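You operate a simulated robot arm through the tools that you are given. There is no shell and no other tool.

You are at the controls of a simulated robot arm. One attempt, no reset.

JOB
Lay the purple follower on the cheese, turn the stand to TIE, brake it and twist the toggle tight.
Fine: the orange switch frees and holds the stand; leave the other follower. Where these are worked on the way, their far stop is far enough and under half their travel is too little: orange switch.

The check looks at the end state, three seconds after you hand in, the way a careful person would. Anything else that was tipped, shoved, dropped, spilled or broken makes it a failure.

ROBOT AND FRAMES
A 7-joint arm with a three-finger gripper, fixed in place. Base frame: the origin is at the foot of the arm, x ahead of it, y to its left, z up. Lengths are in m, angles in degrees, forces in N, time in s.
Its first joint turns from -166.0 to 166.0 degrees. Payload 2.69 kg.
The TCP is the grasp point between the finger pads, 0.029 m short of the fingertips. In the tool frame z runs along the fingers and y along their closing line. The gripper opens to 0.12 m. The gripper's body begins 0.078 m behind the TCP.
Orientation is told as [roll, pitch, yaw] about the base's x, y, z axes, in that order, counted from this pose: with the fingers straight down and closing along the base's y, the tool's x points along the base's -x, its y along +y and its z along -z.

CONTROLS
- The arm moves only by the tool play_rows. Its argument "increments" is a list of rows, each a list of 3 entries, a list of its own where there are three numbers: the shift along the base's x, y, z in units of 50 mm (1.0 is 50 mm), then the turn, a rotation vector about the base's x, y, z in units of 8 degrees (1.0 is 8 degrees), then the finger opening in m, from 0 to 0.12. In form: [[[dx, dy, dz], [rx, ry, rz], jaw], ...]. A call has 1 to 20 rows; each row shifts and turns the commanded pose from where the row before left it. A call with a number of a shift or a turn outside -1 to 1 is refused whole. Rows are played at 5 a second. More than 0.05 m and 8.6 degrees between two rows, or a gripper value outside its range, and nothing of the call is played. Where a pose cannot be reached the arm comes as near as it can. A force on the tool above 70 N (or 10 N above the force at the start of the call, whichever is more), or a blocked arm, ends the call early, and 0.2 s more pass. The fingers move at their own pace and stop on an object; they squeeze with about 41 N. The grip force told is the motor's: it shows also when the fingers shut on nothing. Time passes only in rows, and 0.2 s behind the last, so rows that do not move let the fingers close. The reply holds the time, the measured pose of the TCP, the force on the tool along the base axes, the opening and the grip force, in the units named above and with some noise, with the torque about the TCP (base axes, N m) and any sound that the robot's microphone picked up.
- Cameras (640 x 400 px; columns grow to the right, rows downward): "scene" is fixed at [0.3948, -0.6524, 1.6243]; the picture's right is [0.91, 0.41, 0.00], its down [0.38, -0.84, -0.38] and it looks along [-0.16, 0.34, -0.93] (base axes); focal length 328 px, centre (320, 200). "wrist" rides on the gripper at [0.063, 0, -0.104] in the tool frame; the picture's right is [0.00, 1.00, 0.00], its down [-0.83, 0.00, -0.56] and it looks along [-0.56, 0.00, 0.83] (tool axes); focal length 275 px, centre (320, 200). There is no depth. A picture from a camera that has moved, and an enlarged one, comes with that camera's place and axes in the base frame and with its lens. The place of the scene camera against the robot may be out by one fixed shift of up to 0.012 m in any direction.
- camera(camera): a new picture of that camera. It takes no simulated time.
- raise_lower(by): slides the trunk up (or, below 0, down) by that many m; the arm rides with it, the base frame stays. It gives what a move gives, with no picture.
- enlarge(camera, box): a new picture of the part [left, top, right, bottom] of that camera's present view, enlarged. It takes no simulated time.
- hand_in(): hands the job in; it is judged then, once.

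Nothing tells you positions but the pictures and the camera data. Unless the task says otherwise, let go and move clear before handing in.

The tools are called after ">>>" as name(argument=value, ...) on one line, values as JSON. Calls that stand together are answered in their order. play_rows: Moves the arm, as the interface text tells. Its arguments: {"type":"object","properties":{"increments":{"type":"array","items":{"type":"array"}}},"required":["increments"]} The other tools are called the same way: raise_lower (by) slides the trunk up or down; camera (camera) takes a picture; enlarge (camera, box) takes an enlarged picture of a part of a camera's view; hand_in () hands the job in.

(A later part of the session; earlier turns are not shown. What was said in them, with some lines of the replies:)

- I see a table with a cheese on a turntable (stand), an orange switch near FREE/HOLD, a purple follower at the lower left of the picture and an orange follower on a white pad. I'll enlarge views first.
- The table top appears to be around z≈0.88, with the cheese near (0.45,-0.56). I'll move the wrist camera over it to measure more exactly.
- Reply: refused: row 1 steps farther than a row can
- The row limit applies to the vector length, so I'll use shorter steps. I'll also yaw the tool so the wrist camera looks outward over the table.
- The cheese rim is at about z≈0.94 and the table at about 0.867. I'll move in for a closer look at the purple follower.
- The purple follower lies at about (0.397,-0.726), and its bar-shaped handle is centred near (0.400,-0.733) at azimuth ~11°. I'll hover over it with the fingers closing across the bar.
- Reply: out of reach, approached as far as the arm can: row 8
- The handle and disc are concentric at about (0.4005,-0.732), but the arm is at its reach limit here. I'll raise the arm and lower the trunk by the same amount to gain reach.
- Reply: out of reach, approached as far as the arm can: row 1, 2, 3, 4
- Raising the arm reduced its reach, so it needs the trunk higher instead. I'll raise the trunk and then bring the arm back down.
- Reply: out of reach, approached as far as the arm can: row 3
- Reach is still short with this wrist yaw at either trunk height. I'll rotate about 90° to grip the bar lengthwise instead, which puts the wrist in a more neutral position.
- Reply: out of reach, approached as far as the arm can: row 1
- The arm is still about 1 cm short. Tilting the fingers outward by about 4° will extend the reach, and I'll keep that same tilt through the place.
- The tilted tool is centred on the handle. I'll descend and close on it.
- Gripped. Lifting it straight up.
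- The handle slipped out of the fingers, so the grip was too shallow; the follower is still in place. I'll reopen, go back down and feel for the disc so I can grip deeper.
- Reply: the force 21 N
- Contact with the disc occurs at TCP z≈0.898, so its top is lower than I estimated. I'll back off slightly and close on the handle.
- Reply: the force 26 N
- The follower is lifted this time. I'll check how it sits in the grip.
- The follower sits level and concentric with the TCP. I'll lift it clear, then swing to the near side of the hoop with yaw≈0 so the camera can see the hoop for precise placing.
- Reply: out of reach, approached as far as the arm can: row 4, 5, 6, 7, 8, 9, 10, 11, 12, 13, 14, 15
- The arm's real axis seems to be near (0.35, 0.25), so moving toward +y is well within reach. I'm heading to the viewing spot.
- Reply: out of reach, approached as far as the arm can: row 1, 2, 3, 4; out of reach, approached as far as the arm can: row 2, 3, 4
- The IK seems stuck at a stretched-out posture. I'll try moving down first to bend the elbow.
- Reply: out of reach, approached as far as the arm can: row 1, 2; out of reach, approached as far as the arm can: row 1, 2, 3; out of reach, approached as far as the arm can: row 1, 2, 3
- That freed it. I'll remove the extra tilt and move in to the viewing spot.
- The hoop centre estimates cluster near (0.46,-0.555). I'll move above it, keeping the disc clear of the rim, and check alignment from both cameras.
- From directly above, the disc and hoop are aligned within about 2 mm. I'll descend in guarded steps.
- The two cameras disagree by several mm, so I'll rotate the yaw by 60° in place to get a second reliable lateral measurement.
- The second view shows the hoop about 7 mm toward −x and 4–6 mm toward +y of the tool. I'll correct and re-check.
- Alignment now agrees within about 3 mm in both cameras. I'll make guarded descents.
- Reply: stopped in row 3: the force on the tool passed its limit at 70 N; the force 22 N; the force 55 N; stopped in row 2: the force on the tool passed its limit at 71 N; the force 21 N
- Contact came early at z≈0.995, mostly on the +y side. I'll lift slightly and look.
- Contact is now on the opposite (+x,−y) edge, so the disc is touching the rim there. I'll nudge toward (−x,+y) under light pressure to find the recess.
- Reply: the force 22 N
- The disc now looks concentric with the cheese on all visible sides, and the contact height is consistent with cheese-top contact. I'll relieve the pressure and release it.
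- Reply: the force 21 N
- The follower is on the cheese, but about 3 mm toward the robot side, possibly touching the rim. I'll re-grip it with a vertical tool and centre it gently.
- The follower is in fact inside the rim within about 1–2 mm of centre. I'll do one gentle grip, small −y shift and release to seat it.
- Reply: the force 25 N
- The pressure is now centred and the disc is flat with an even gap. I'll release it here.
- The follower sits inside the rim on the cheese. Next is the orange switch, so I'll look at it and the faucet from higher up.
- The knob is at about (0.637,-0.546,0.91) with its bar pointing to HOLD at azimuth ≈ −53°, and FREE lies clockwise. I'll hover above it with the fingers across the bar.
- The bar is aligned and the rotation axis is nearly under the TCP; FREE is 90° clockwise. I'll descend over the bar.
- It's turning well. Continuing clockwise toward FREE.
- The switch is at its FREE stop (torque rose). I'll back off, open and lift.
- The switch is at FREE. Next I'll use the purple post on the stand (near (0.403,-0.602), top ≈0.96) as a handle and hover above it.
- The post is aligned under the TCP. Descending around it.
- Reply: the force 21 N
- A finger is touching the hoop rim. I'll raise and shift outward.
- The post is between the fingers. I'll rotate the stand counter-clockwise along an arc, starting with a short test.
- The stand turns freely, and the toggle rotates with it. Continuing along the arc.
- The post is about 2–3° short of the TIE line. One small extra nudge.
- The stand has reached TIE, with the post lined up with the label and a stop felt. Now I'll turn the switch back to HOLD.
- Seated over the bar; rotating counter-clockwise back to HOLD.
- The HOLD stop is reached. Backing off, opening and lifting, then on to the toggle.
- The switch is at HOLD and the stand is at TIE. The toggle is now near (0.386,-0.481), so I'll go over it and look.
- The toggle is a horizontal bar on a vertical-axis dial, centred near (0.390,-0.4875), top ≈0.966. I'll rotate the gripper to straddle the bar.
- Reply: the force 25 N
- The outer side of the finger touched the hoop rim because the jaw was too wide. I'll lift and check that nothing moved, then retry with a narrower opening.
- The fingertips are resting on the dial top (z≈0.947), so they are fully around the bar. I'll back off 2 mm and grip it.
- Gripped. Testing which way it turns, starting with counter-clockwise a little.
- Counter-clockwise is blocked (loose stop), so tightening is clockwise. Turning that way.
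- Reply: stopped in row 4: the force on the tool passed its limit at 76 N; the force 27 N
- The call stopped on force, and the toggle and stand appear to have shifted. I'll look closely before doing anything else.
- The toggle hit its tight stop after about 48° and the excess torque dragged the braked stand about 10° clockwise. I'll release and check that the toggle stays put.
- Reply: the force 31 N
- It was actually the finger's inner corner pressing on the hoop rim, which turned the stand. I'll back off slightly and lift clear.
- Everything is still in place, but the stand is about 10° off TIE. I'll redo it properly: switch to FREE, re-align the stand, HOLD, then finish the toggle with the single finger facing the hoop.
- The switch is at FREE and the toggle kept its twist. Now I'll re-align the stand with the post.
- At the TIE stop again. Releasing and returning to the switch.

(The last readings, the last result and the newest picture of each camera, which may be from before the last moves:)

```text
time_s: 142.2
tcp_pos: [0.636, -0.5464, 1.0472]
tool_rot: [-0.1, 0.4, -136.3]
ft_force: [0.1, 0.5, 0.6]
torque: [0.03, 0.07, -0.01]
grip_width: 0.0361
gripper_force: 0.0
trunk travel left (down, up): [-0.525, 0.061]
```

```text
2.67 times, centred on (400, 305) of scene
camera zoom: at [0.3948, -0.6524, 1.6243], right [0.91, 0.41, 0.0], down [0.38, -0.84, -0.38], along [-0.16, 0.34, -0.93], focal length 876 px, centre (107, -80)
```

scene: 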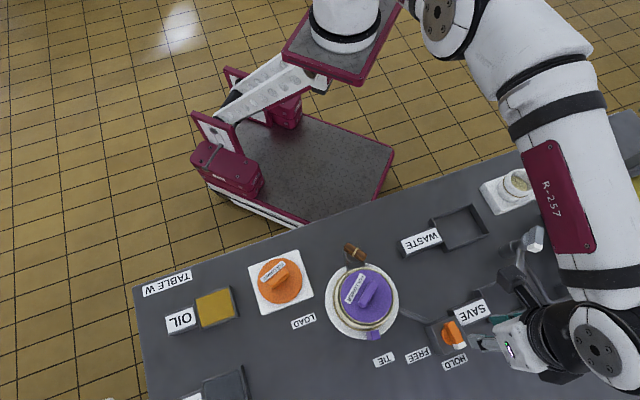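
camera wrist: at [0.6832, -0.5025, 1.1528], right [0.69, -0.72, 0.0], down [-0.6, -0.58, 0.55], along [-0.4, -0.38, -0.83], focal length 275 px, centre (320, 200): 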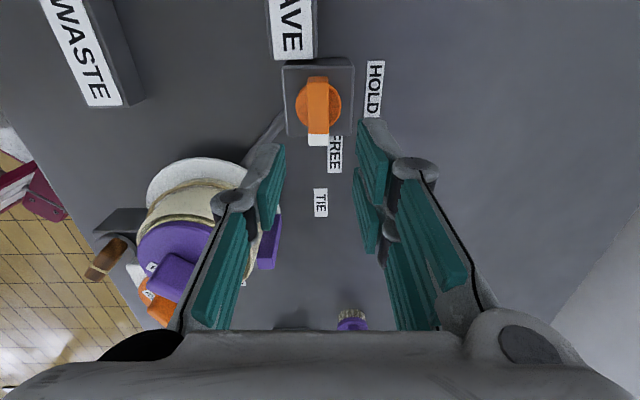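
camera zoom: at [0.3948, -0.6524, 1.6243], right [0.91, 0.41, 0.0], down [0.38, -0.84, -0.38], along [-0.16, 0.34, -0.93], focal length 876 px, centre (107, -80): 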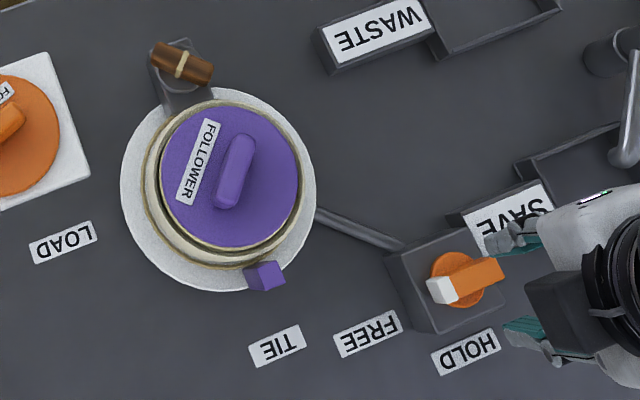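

>>> play_rows(increments=[[[0.01, 0.035, -0.7], [0, 0, 0], 0.036], [[0, 0, -0.7], [0, 0, 0], 0.036], [[0, 0, -0.3], [0, 0, 0], 0.036], [[0, 0, -0.26], [0, 0, 0], 0.036], [[0, 0, 0], [0, 0, 0], 0.019], [[0, 0, 0], [0, 0, 0], 0.019], [[0, 0, 0], [0, 0, 0], 0.019]])

>>> enlarge(camera="wrist", box=[220, 50, 420, 230])

```text
time_s: 143.8
tcp_pos: [0.6361, -0.5451, 0.9485]
tool_rot: [0.1, 0.4, -136.3]
ft_force: [-1.2, 0.4, 5.6]
torque: [0.06, 0.12, -0.02]
grip_width: 0.0194
gripper_force: 0.0
trunk travel left (down, up): [-0.525, 0.061]
```

```text
2.22 times, centred on (320, 140) of wrist
camera zoom: at [0.683, -0.5011, 1.0545], right [0.69, -0.72, 0.0], down [-0.6, -0.58, 0.55], along [-0.4, -0.38, -0.83], focal length 612 px, centre (320, 333)
```

zoom: 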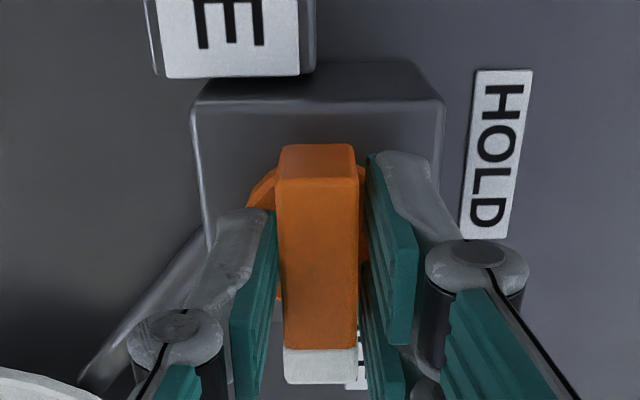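

>>> play_rows(increments=[[[0, 0, 0], [0, 0, 0.8], 0.019], [[0, 0, 0], [0, 0, 0.8], 0.019], [[0, 0, 0], [0, 0, 0.8], 0.019], [[0, 0, 0], [0, 0, 0.8], 0.019], [[0, 0, 0], [0, 0, 0.8], 0.019], [[0, 0, 0], [0, 0, 0.8], 0.019], [[0, 0, 0], [0, 0, 0.8], 0.019], [[0, 0, 0], [0, 0, 0.8], 0.019], [[0, 0, 0], [0, 0, 0.8], 0.019], [[0, 0, 0], [0, 0, 0.8], 0.019], [[0, 0, 0], [0, 0, 0.8], 0.019], [[0, 0, 0], [0, 0, 0.8], 0.019], [[0, 0, 0], [0, 0, 0.8], 0.019], [[0, 0, 0], [0, 0, 0.7], 0.019], [[0, 0, 0], [0, 0, 0.5], 0.019], [[0, 0, 0], [0, 0, 0.5], 0.019], [[0, 0, 0], [0, 0, 0.3], 0.019], [[0, 0, 0], [0, 0, 0], 0.019]])

>>> enlarge(camera="wrist", box=[220, 50, 420, 230])

```text
time_s: 147.6
tcp_pos: [0.6366, -0.5443, 0.9483]
tool_rot: [0.1, 0.2, -36.9]
ft_force: [1.4, 1.4, 0.6]
torque: [0.04, -0.07, -0.04]
grip_width: 0.0207
gripper_force: 1.5
trunk travel left (down, up): [-0.525, 0.061]
```

```text
2.22 times, centred on (320, 140) of wrist
camera zoom: at [0.5886, -0.5069, 1.0548], right [0.6, 0.8, 0.0], down [0.67, -0.5, 0.55], along [0.44, -0.33, -0.83], focal length 612 px, centre (320, 333)
```

zoom: 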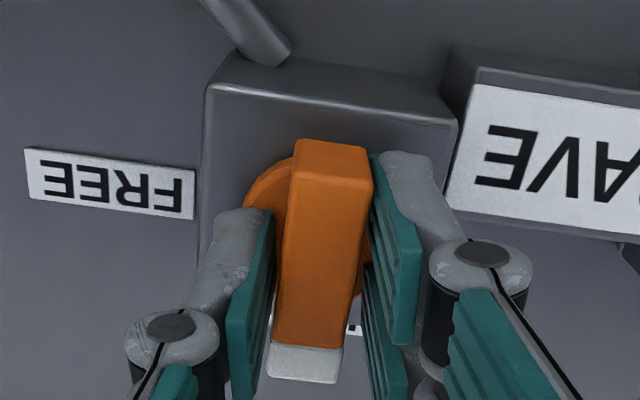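

>>> play_rows(increments=[[[0, 0, 0], [0, 0, 0.4], 0.019], [[0, 0, 0], [0, 0, 0], 0.019]])

>>> play_rows(increments=[[[0, 0, 0], [0, 0, -0.9], 0.024], [[0, 0, 0], [0, 0, -0.2], 0.036], [[0, 0, 0.3], [0, 0, 0], 0.036], [[0, 0, 0.9], [0, 0, 0], 0.036], [[0, 0, 0.9], [0, 0, 0], 0.036], [[0, 0, 0.9], [0, 0, 0], 0.036], [[0, 0, 0], [0, 0, 0], 0.036]])

>>> enlarge(camera="scene", box=[310, 230, 490, 380])

```text
time_s: 148.2
tcp_pos: [0.6371, -0.544, 0.9495]
tool_rot: [0.1, 0.2, -33.8]
ft_force: [5.6, 3.2, -0.6]
torque: [0.03, -0.21, -1.34]
grip_width: 0.0218
gripper_force: 44.3
trunk travel left (down, up): [-0.525, 0.061]
```

```text
time_s: 149.8
tcp_pos: [0.6345, -0.5444, 1.0988]
tool_rot: [0.0, 0.4, -42.7]
ft_force: [0.6, -0.5, -0.2]
torque: [-0.01, 0.03, -0.02]
grip_width: 0.0359
gripper_force: 0.0
trunk travel left (down, up): [-0.525, 0.061]
```

```text
2.67 times, centred on (400, 305) of scene
camera zoom: at [0.3948, -0.6524, 1.6243], right [0.91, 0.41, 0.0], down [0.38, -0.84, -0.38], along [-0.16, 0.34, -0.93], focal length 876 px, centre (107, -80)
```

zoom: 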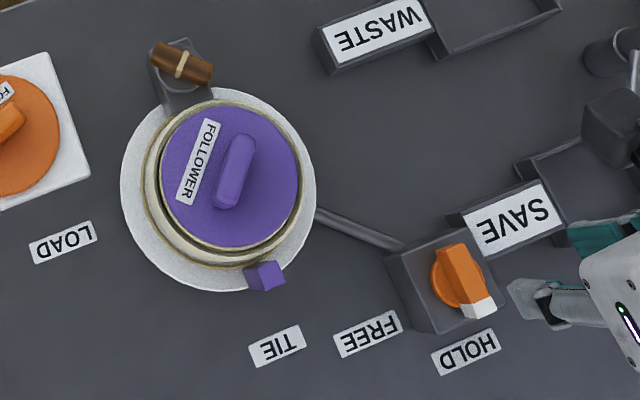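

HOLD is set and the stand is at TIE. Next I approach the toggle again with yaw≈0, so the single finger faces the hoop.

>>> play_rows(increments=[[[-0.812, 0.188, 0], [0, 0, 0.89], 0.036], [[-0.812, 0.188, 0], [0, 0, 0.89], 0.036], [[-0.812, 0.188, 0], [0, 0, 0.89], 0.036], [[-0.812, 0.188, 0], [0, 0, 0.89], 0.036], [[-0.812, 0.188, 0], [0, 0, 0.89], 0.036], [[-0.812, 0.188, 0], [0, 0, 0.89], 0.036], [[0, 0, -0.8], [0, -0.05, 0], 0.036], [[0, 0, 0], [0, 0, 0], 0.036]])

>>> camera(camera="wrist")

>>> enlarge(camera="wrist", box=[230, 50, 410, 200])

```text
time_s: 151.6
tcp_pos: [0.3919, -0.4875, 1.0609]
tool_rot: [0.0, -0.1, 0.1]
ft_force: [0.3, -1.1, 0.2]
torque: [0.02, -0.04, 0.0]
grip_width: 0.0361
gripper_force: 0.0
trunk travel left (down, up): [-0.525, 0.061]
```

```text
taken
camera wrist: at [0.3313, -0.4885, 1.1647], right [-0.01, 1.0, 0.0], down [0.83, 0.01, 0.56], along [0.56, 0.0, -0.83], focal length 275 px, centre (320, 200)
```

wrist: 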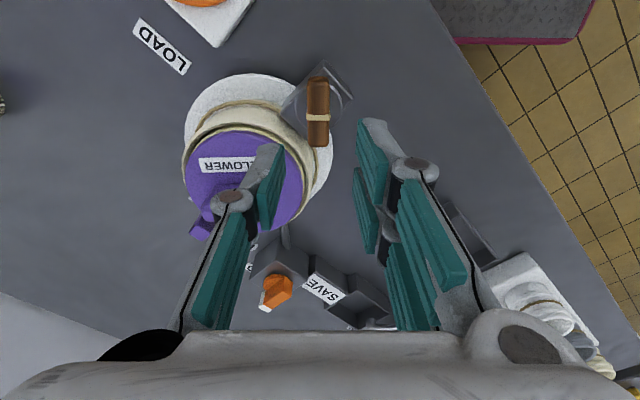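

```text
2.67 times, centred on (320, 125) of wrist
camera zoom: at [0.3313, -0.4885, 1.1647], right [-0.01, 1.0, 0.0], down [0.83, 0.01, 0.56], along [0.56, 0.0, -0.83], focal length 734 px, centre (320, 400)
```

zoom: 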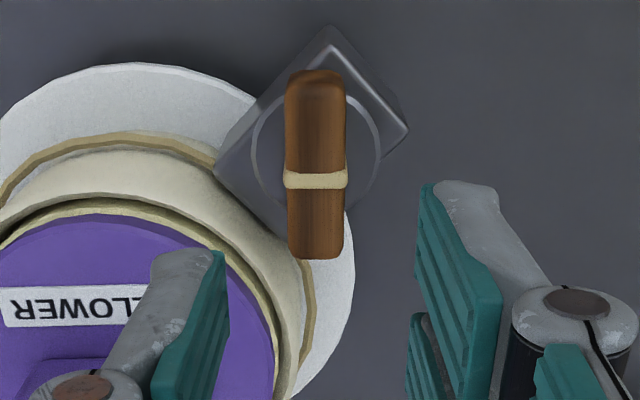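

>>> play_rows(increments=[[[-0.06, -0.022, -0.6], [0, 0, 0], 0.028], [[0, 0, -0.6], [0, 0, 0], 0.028], [[0, 0, -0.3], [0, 0, 0], 0.028], [[0, 0, 0], [0, 0, 0], 0.028]])

>>> enlarge(camera="wrist", box=[230, 50, 410, 230])

```text
time_s: 152.6
tcp_pos: [0.3911, -0.4891, 0.9848]
tool_rot: [0.0, -0.1, 0.0]
ft_force: [0.6, -0.1, -0.2]
torque: [0.0, -0.01, 0.0]
grip_width: 0.028
gripper_force: 0.1
trunk travel left (down, up): [-0.525, 0.061]
```

```text
2.22 times, centred on (320, 140) of wrist
camera zoom: at [0.3289, -0.4893, 1.0897], right [-0.01, 1.0, 0.0], down [0.83, 0.0, 0.56], along [0.56, 0.0, -0.83], focal length 612 px, centre (320, 333)
```

zoom: 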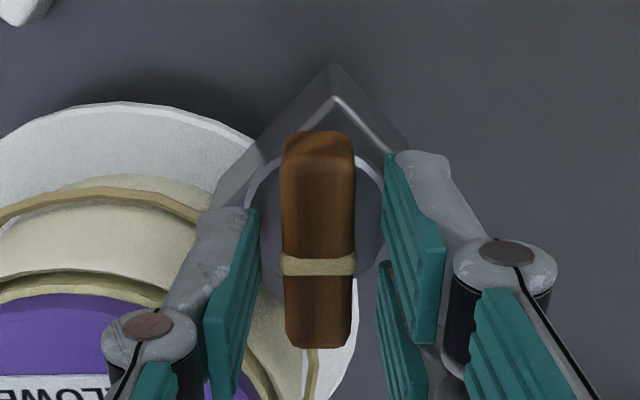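

>>> play_rows(increments=[[[0, 0, -0.13], [0, 0, 0], 0.028], [[0, 0, 0], [0, 0, 0], 0.012], [[0, 0, 0], [0, 0, 0], 0.008], [[0, 0, 0], [0, 0, 0], 0.008]])

>>> enlarge(camera="wrist", box=[230, 50, 410, 230])

```text
time_s: 153.6
tcp_pos: [0.3899, -0.4894, 0.9789]
tool_rot: [0.0, -0.1, 0.0]
ft_force: [0.9, -2.1, -2.4]
torque: [-0.08, 0.04, 0.0]
grip_width: 0.0159
gripper_force: 41.9
trunk travel left (down, up): [-0.525, 0.061]
```

```text
2.22 times, centred on (320, 140) of wrist
camera zoom: at [0.3291, -0.4896, 1.0833], right [-0.01, 1.0, 0.0], down [0.83, 0.0, 0.56], along [0.56, 0.0, -0.83], focal length 612 px, centre (320, 333)
```

zoom: 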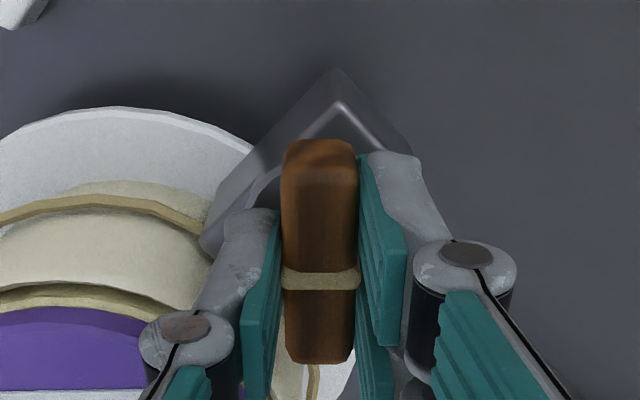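

Well-centred grip. Twisting clockwise in small monitored steps.

>>> play_rows(increments=[[[0, 0, 0], [0, 0, -0.5], 0.008], [[0, 0, 0], [0, 0, -0.5], 0.008], [[0, 0, 0], [0, 0, -0.5], 0.008], [[0, 0, 0], [0, 0, 0], 0.008]])

```text
time_s: 154.6
tcp_pos: [0.3916, -0.4892, 0.9778]
tool_rot: [0.0, -0.1, -12.0]
ft_force: [4.3, -2.9, 1.6]
torque: [0.15, 0.86, -0.01]
grip_width: 0.0159
gripper_force: 41.5
trunk travel left (down, up): [-0.525, 0.061]
```

>>> play_rows(increments=[[[0, 0, 0], [0, 0, -0.6], 0.008], [[0, 0, 0], [0, 0, -0.6], 0.008], [[0, 0, 0], [0, 0, -0.6], 0.008], [[0, 0, 0], [0, 0, 0], 0.008]])

>>> enlarge(camera="wrist", box=[230, 50, 410, 230])

>>> enlarge(camera="scene", box=[310, 230, 490, 380])

```text
time_s: 155.6
tcp_pos: [0.3914, -0.4894, 0.9786]
tool_rot: [0.0, -0.1, -26.4]
ft_force: [4.9, -5.3, 7.4]
torque: [0.17, 0.43, -0.03]
grip_width: 0.016
gripper_force: 41.8
trunk travel left (down, up): [-0.525, 0.061]
```

```text
2.22 times, centred on (320, 140) of wrist
camera zoom: at [0.3355, -0.4612, 1.0833], right [0.44, 0.9, 0.0], down [0.74, -0.37, 0.56], along [0.5, -0.25, -0.83], focal length 612 px, centre (320, 333)
```

zoom: 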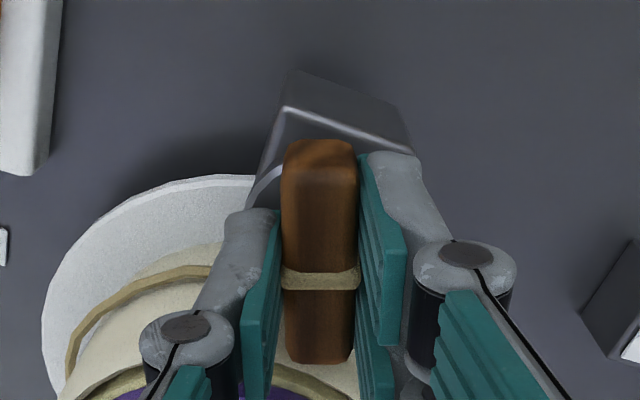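

```text
2.67 times, centred on (400, 305) of scene
camera zoom: at [0.3948, -0.6524, 1.6243], right [0.91, 0.41, 0.0], down [0.38, -0.84, -0.38], along [-0.16, 0.34, -0.93], focal length 876 px, centre (107, -80)
```

zoom: 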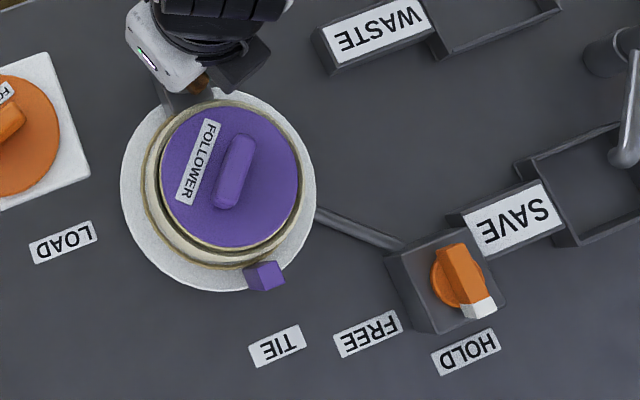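

>>> play_rows(increments=[[[0, 0, 0], [0, 0, -0.6], 0.008], [[0, 0, 0], [0, 0, -0.6], 0.008], [[0, 0, 0], [0, 0, -0.6], 0.008], [[0, 0, 0], [0, 0, 0], 0.008]])

```text
time_s: 156.6
tcp_pos: [0.3903, -0.4895, 0.9772]
tool_rot: [0.0, -0.3, -40.9]
ft_force: [5.1, -5.7, 11.1]
torque: [-0.13, -0.1, 0.0]
grip_width: 0.0159
gripper_force: 42.0
trunk travel left (down, up): [-0.525, 0.061]
```

>>> play_rows(increments=[[[0, 0, 0.01], [0, 0, -0.6], 0.008], [[0, 0, 0], [0, 0, -0.6], 0.008], [[0, 0, 0], [0, 0, -0.6], 0.008], [[0, 0, 0], [0, 0, 0], 0.008]])

>>> enlarge(camera="wrist", box=[230, 50, 410, 230])

```text
time_s: 157.6
tcp_pos: [0.3908, -0.4895, 0.9773]
tool_rot: [0.0, -0.2, -55.3]
ft_force: [6.8, -6.3, 7.4]
torque: [-0.67, -0.64, -0.02]
grip_width: 0.0159
gripper_force: 41.5
trunk travel left (down, up): [-0.525, 0.061]
```

```text
2.22 times, centred on (320, 140) of wrist
camera zoom: at [0.3558, -0.4375, 1.0833], right [0.82, 0.57, 0.0], down [0.48, -0.68, 0.56], along [0.32, -0.46, -0.83], focal length 612 px, centre (320, 333)
```

zoom: 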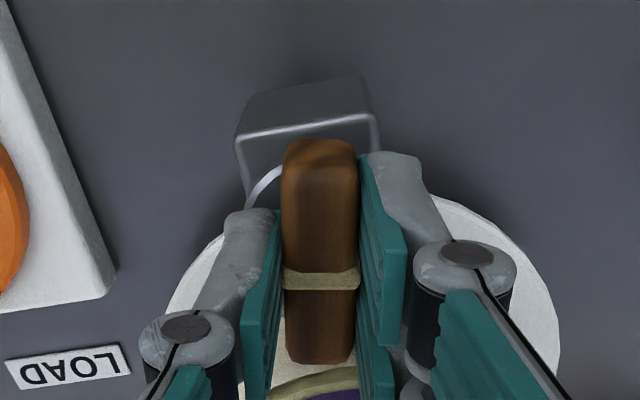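

>>> play_rows(increments=[[[0, 0, 0], [0, 0, -0.6], 0.008], [[0, 0, 0], [0, 0, -0.6], 0.008], [[0, 0, 0], [0, 0, 0], 0.008]])

>>> play_rows(increments=[[[0, 0, 0], [0, 0, -0.6], 0.008], [[0, 0, 0], [0, 0, 0], 0.008]])

```text
time_s: 158.4
tcp_pos: [0.3905, -0.4891, 0.9789]
tool_rot: [0.0, -0.1, -64.8]
ft_force: [7.6, -6.3, 5.8]
torque: [-0.71, -0.44, -0.01]
grip_width: 0.016
gripper_force: 42.1
trunk travel left (down, up): [-0.525, 0.061]
```

```text
time_s: 159.0
tcp_pos: [0.3909, -0.4896, 0.9777]
tool_rot: [0.0, -0.1, -69.6]
ft_force: [9.2, -8.9, 5.2]
torque: [-0.03, -0.19, -0.06]
grip_width: 0.0162
gripper_force: 41.9
trunk travel left (down, up): [-0.525, 0.061]
```

>>> play_rows(increments=[[[0.015, -0.015, 0], [0, 0, -0.6], 0.008], [[0, 0, 0], [0, 0, 0], 0.008]])

>>> play_rows(increments=[[[0, 0, 0], [0, 0, -0.6], 0.008], [[0, 0, 0], [0, 0, 0], 0.008]])

>>> enlarge(camera="wrist", box=[230, 50, 410, 230])

```text
time_s: 159.6
tcp_pos: [0.3895, -0.4891, 0.9787]
tool_rot: [0.0, 0.0, -74.4]
ft_force: [2.5, -3.6, 7.7]
torque: [-0.77, -0.17, -0.05]
grip_width: 0.0159
gripper_force: 41.7
trunk travel left (down, up): [-0.525, 0.061]
```

```text
time_s: 160.2
tcp_pos: [0.3925, -0.4885, 0.9782]
tool_rot: [0.0, 0.0, -79.1]
ft_force: [5.2, 6.4, 12.0]
torque: [0.15, -0.08, 1.29]
grip_width: 0.0165
gripper_force: 43.1
trunk travel left (down, up): [-0.525, 0.061]
```

```text
2.22 times, centred on (320, 140) of wrist
camera zoom: at [0.3813, -0.4263, 1.0835], right [0.98, 0.19, 0.0], down [0.16, -0.82, 0.56], along [0.11, -0.54, -0.83], focal length 612 px, centre (320, 333)
```

zoom: 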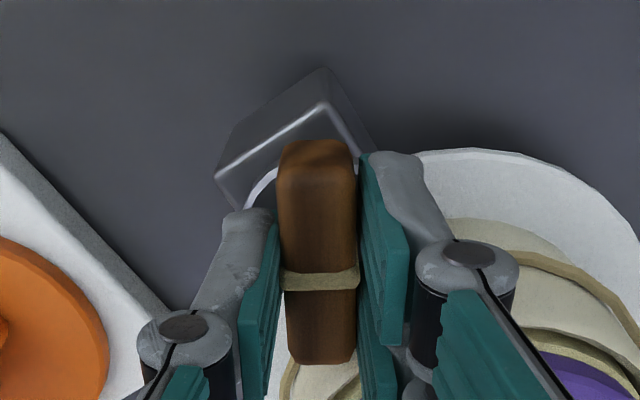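

Torque rose to 1.3 N·m with the bar cocking in the grip after about 120° of twist, which looks like the toggle's own tight stop. I'll confirm with the scene view and one tiny extra step.

>>> play_rows(increments=[[[0, 0, 0], [0, 0, -0.2], 0.008], [[0, 0, 0], [0, 0, 0], 0.008]])

>>> enlarge(camera="scene", box=[310, 230, 490, 380])

>>> enlarge(camera="wrist", box=[230, 50, 410, 230])

```text
time_s: 160.8
tcp_pos: [0.3936, -0.4876, 0.9773]
tool_rot: [0.1, 0.0, -80.7]
ft_force: [11.4, 14.6, 15.1]
torque: [0.71, -0.21, 1.58]
grip_width: 0.0173
gripper_force: 42.8
trunk travel left (down, up): [-0.525, 0.061]
```

```text
2.67 times, centred on (400, 305) of scene
camera zoom: at [0.3948, -0.6524, 1.6243], right [0.91, 0.41, 0.0], down [0.38, -0.84, -0.38], along [-0.16, 0.34, -0.93], focal length 876 px, centre (107, -80)
```

zoom: 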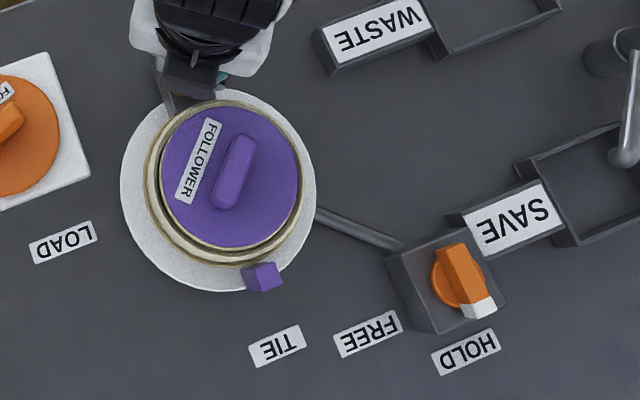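

```text
2.22 times, centred on (320, 140) of wrist
camera zoom: at [0.3834, -0.4257, 1.0834], right [0.99, 0.17, 0.0], down [0.14, -0.82, 0.56], along [0.09, -0.55, -0.83], focal length 612 px, centre (320, 333)
```

zoom: 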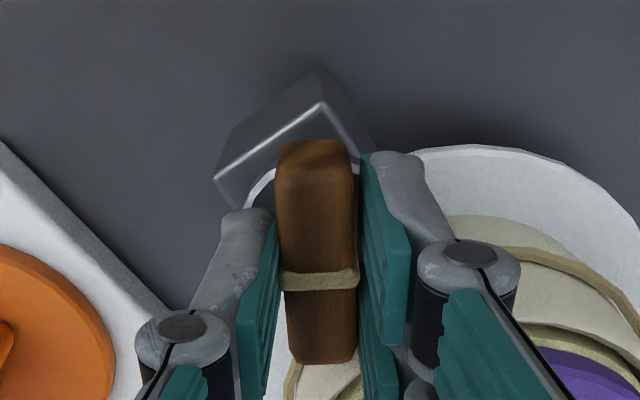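

The toggle is at its tight stop, and the brake has begun to slip by about 1–2°. I'll release the toggle and lift away.

>>> play_rows(increments=[[[0, 0, 0], [0, 0, 0], 0.022], [[0, 0, 0], [0, 0, 0], 0.026], [[0, 0, 0.1], [0, 0, 0], 0.027], [[0, 0, 0.4], [0, 0, 0], 0.028], [[0, 0, 0.8], [0, 0, 0], 0.03], [[0, 0, 0.8], [0, 0, 0], 0.03], [[0, 0, 0], [0, 0, 0], 0.03]])

>>> camera(camera="wrist")

>>> enlarge(camera="scene", box=[310, 230, 490, 380])

```text
time_s: 162.4
tcp_pos: [0.3936, -0.4901, 1.085]
tool_rot: [0.1, 0.0, -80.9]
ft_force: [0.5, 0.1, 0.3]
torque: [0.02, 0.04, 0.01]
grip_width: 0.0302
gripper_force: 0.0
trunk travel left (down, up): [-0.525, 0.061]
```

```text
taken
camera wrist: at [0.3834, -0.4269, 1.1895], right [0.99, 0.17, 0.0], down [0.14, -0.82, 0.56], along [0.09, -0.55, -0.83], focal length 275 px, centre (320, 200)
```

wrist: 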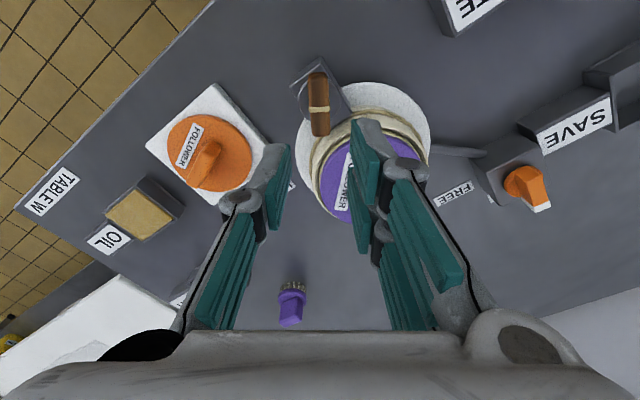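

```text
2.67 times, centred on (400, 305) of scene
camera zoom: at [0.3948, -0.6524, 1.6243], right [0.91, 0.41, 0.0], down [0.38, -0.84, -0.38], along [-0.16, 0.34, -0.93], focal length 876 px, centre (107, -80)
```

zoom: 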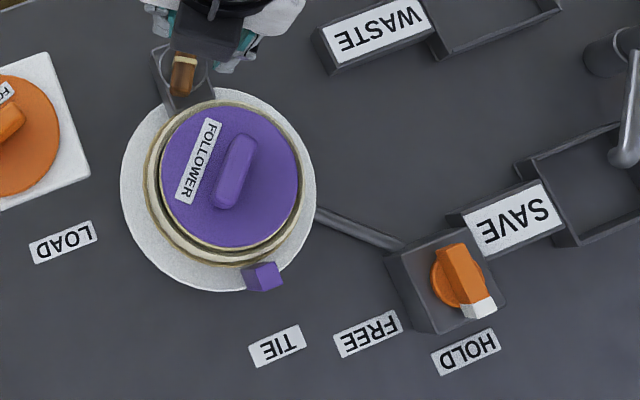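

The toggle stayed at about 120° of twist. The stand is roughly 2–3° short of TIE, so I'll grip the post and ease it back to the TIE stop.

>>> play_rows(increments=[[[0.457, -0.491, 0], [0, 0, 0.8], 0.05], [[0.457, -0.491, 0], [0, 0, 0.8], 0.05], [[0.457, -0.491, 0], [0, 0, 0.8], 0.05], [[0.457, -0.491, 0], [0, 0, 0.8], 0.05], [[0.457, -0.491, 0], [0, 0, 0.8], 0.05], [[0, 0, -0.8], [0, 0, 0], 0.05], [[0, 0, -0.6], [0, 0, 0], 0.05], [[0, 0, 0], [0, 0, 0], 0.05]])

>>> camera(camera="wrist")

>>> enlarge(camera="wrist", box=[220, 30, 420, 190])

```text
time_s: 164.2
tcp_pos: [0.5049, -0.6136, 1.0136]
tool_rot: [0.0, 0.0, -48.8]
ft_force: [0.4, 0.6, 1.0]
torque: [0.0, -0.01, 0.01]
grip_width: 0.05
gripper_force: 0.0
trunk travel left (down, up): [-0.525, 0.061]
```

```text
taken
camera wrist: at [0.4648, -0.5668, 1.118], right [0.75, 0.66, 0.0], down [0.55, -0.62, 0.56], along [0.37, -0.42, -0.83], focal length 275 px, centre (320, 200)
```

wrist: 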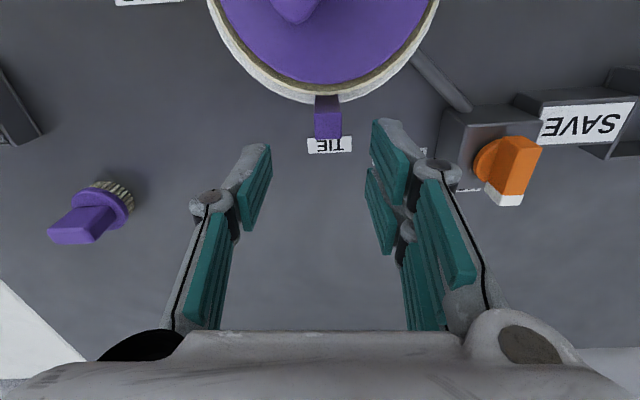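

```text
2.50 times, centred on (320, 110) of wrist
camera zoom: at [0.4648, -0.5668, 1.118], right [0.75, 0.66, 0.0], down [0.55, -0.62, 0.56], along [0.37, -0.42, -0.83], focal length 688 px, centre (320, 425)
```

zoom: 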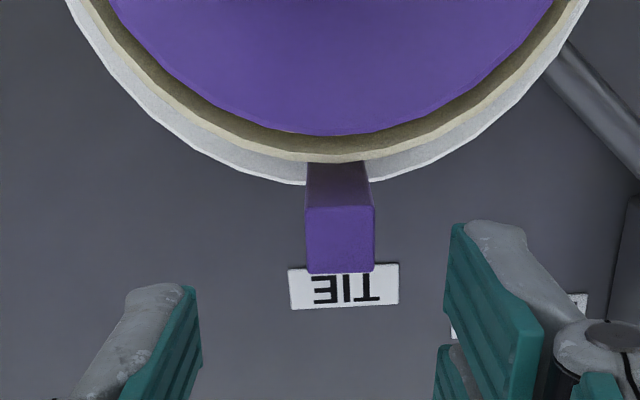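

The post points at the TIE label to within about 1°, so no further push is needed. I'll retreat clear and do a final check.

>>> play_rows(increments=[[[0, 0, 0.9], [0, 0, 0], 0.05], [[0, 0, 0.9], [0, 0, 0], 0.05], [[0, 0, 0.9], [0, 0, 0], 0.05], [[-0.2, 0.9, 0], [0, 0, 0], 0.05], [[-0.2, 0.9, 0], [0, 0, 0], 0.05], [[-0.2, 0.9, 0], [0, 0, 0], 0.05], [[-0.2, 0.9, 0], [0, 0, 0], 0.05], [[-0.2, 0.9, 0], [0, 0, 0], 0.05], [[0, 0, 0], [0, 0, 0], 0.05]])

>>> camera(camera="wrist")

>>> camera(camera="scene")

>>> enlarge(camera="scene", box=[310, 230, 490, 380])

```text
time_s: 166.2
tcp_pos: [0.4553, -0.3882, 1.1475]
tool_rot: [0.0, -0.1, -48.7]
ft_force: [0.3, -0.5, 0.2]
torque: [0.01, -0.02, 0.03]
grip_width: 0.0503
gripper_force: 0.0
trunk travel left (down, up): [-0.525, 0.061]
```

```text
taken
camera wrist: at [0.4155, -0.3408, 1.2537], right [0.75, 0.66, 0.0], down [0.55, -0.62, 0.56], along [0.37, -0.42, -0.83], focal length 275 px, centre (320, 200)
```

wrist: 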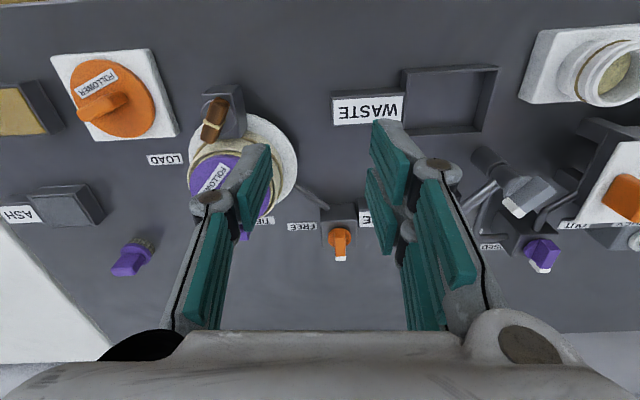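

```text
taken
```

scene: 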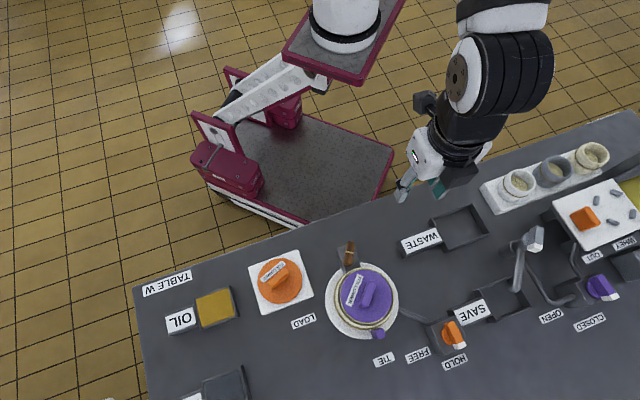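

```text
2.67 times, centred on (400, 305) of scene
camera zoom: at [0.3948, -0.6524, 1.6243], right [0.91, 0.41, 0.0], down [0.38, -0.84, -0.38], along [-0.16, 0.34, -0.93], focal length 876 px, centre (107, -80)
```

zoom: 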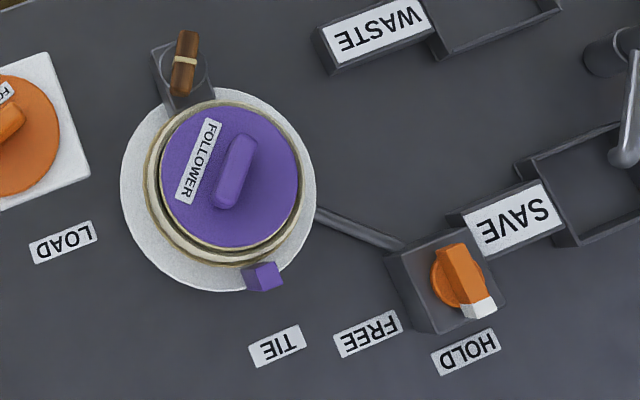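

The final state looks right:
- The purple follower is seated on the cheese, and the orange one is untouched.
- The stand is at TIE.
- The switch is at HOLD.
- The toggle is twisted to its stop.
- The arm is clear.

Handing in.

>>> hand_in()

```text
The job is handed in.
```

I've handed the job in, and the last pictures show everything where you asked. I haven't seen the result of the check.

- **Follower:** the purple follower lies inside the hoop on the cheese. The orange follower was not touched.
- **Stand:** the post points at the TIE label to within about 1°. That is about 2° short of the stand's hard stop.
- **Switch:** the orange switch was turned fully to FREE, then back to its HOLD stop.
- **Toggle:** it is twisted about 120° clockwise to a firm stop, and it stayed there when I let go.

Three things did not go cleanly:

- **Slipped grip:** my first grip on the purple follower slipped as I lifted. It stayed in place on the table, and the second grip held.
- **Stand turned under the brake:** while I was twisting the toggle, a finger caught the hoop rim and turned the braked stand about 10°. I freed the switch, brought the stand back to TIE and braked it again before finishing the toggle.
- **Small slip at the end:** the last bit of tightening moved the stand about 2°. I left that alone because the post still lined up with the TIE label.

I saw nothing else on the table moved or tipped, and the gripper was clear before I handed in.
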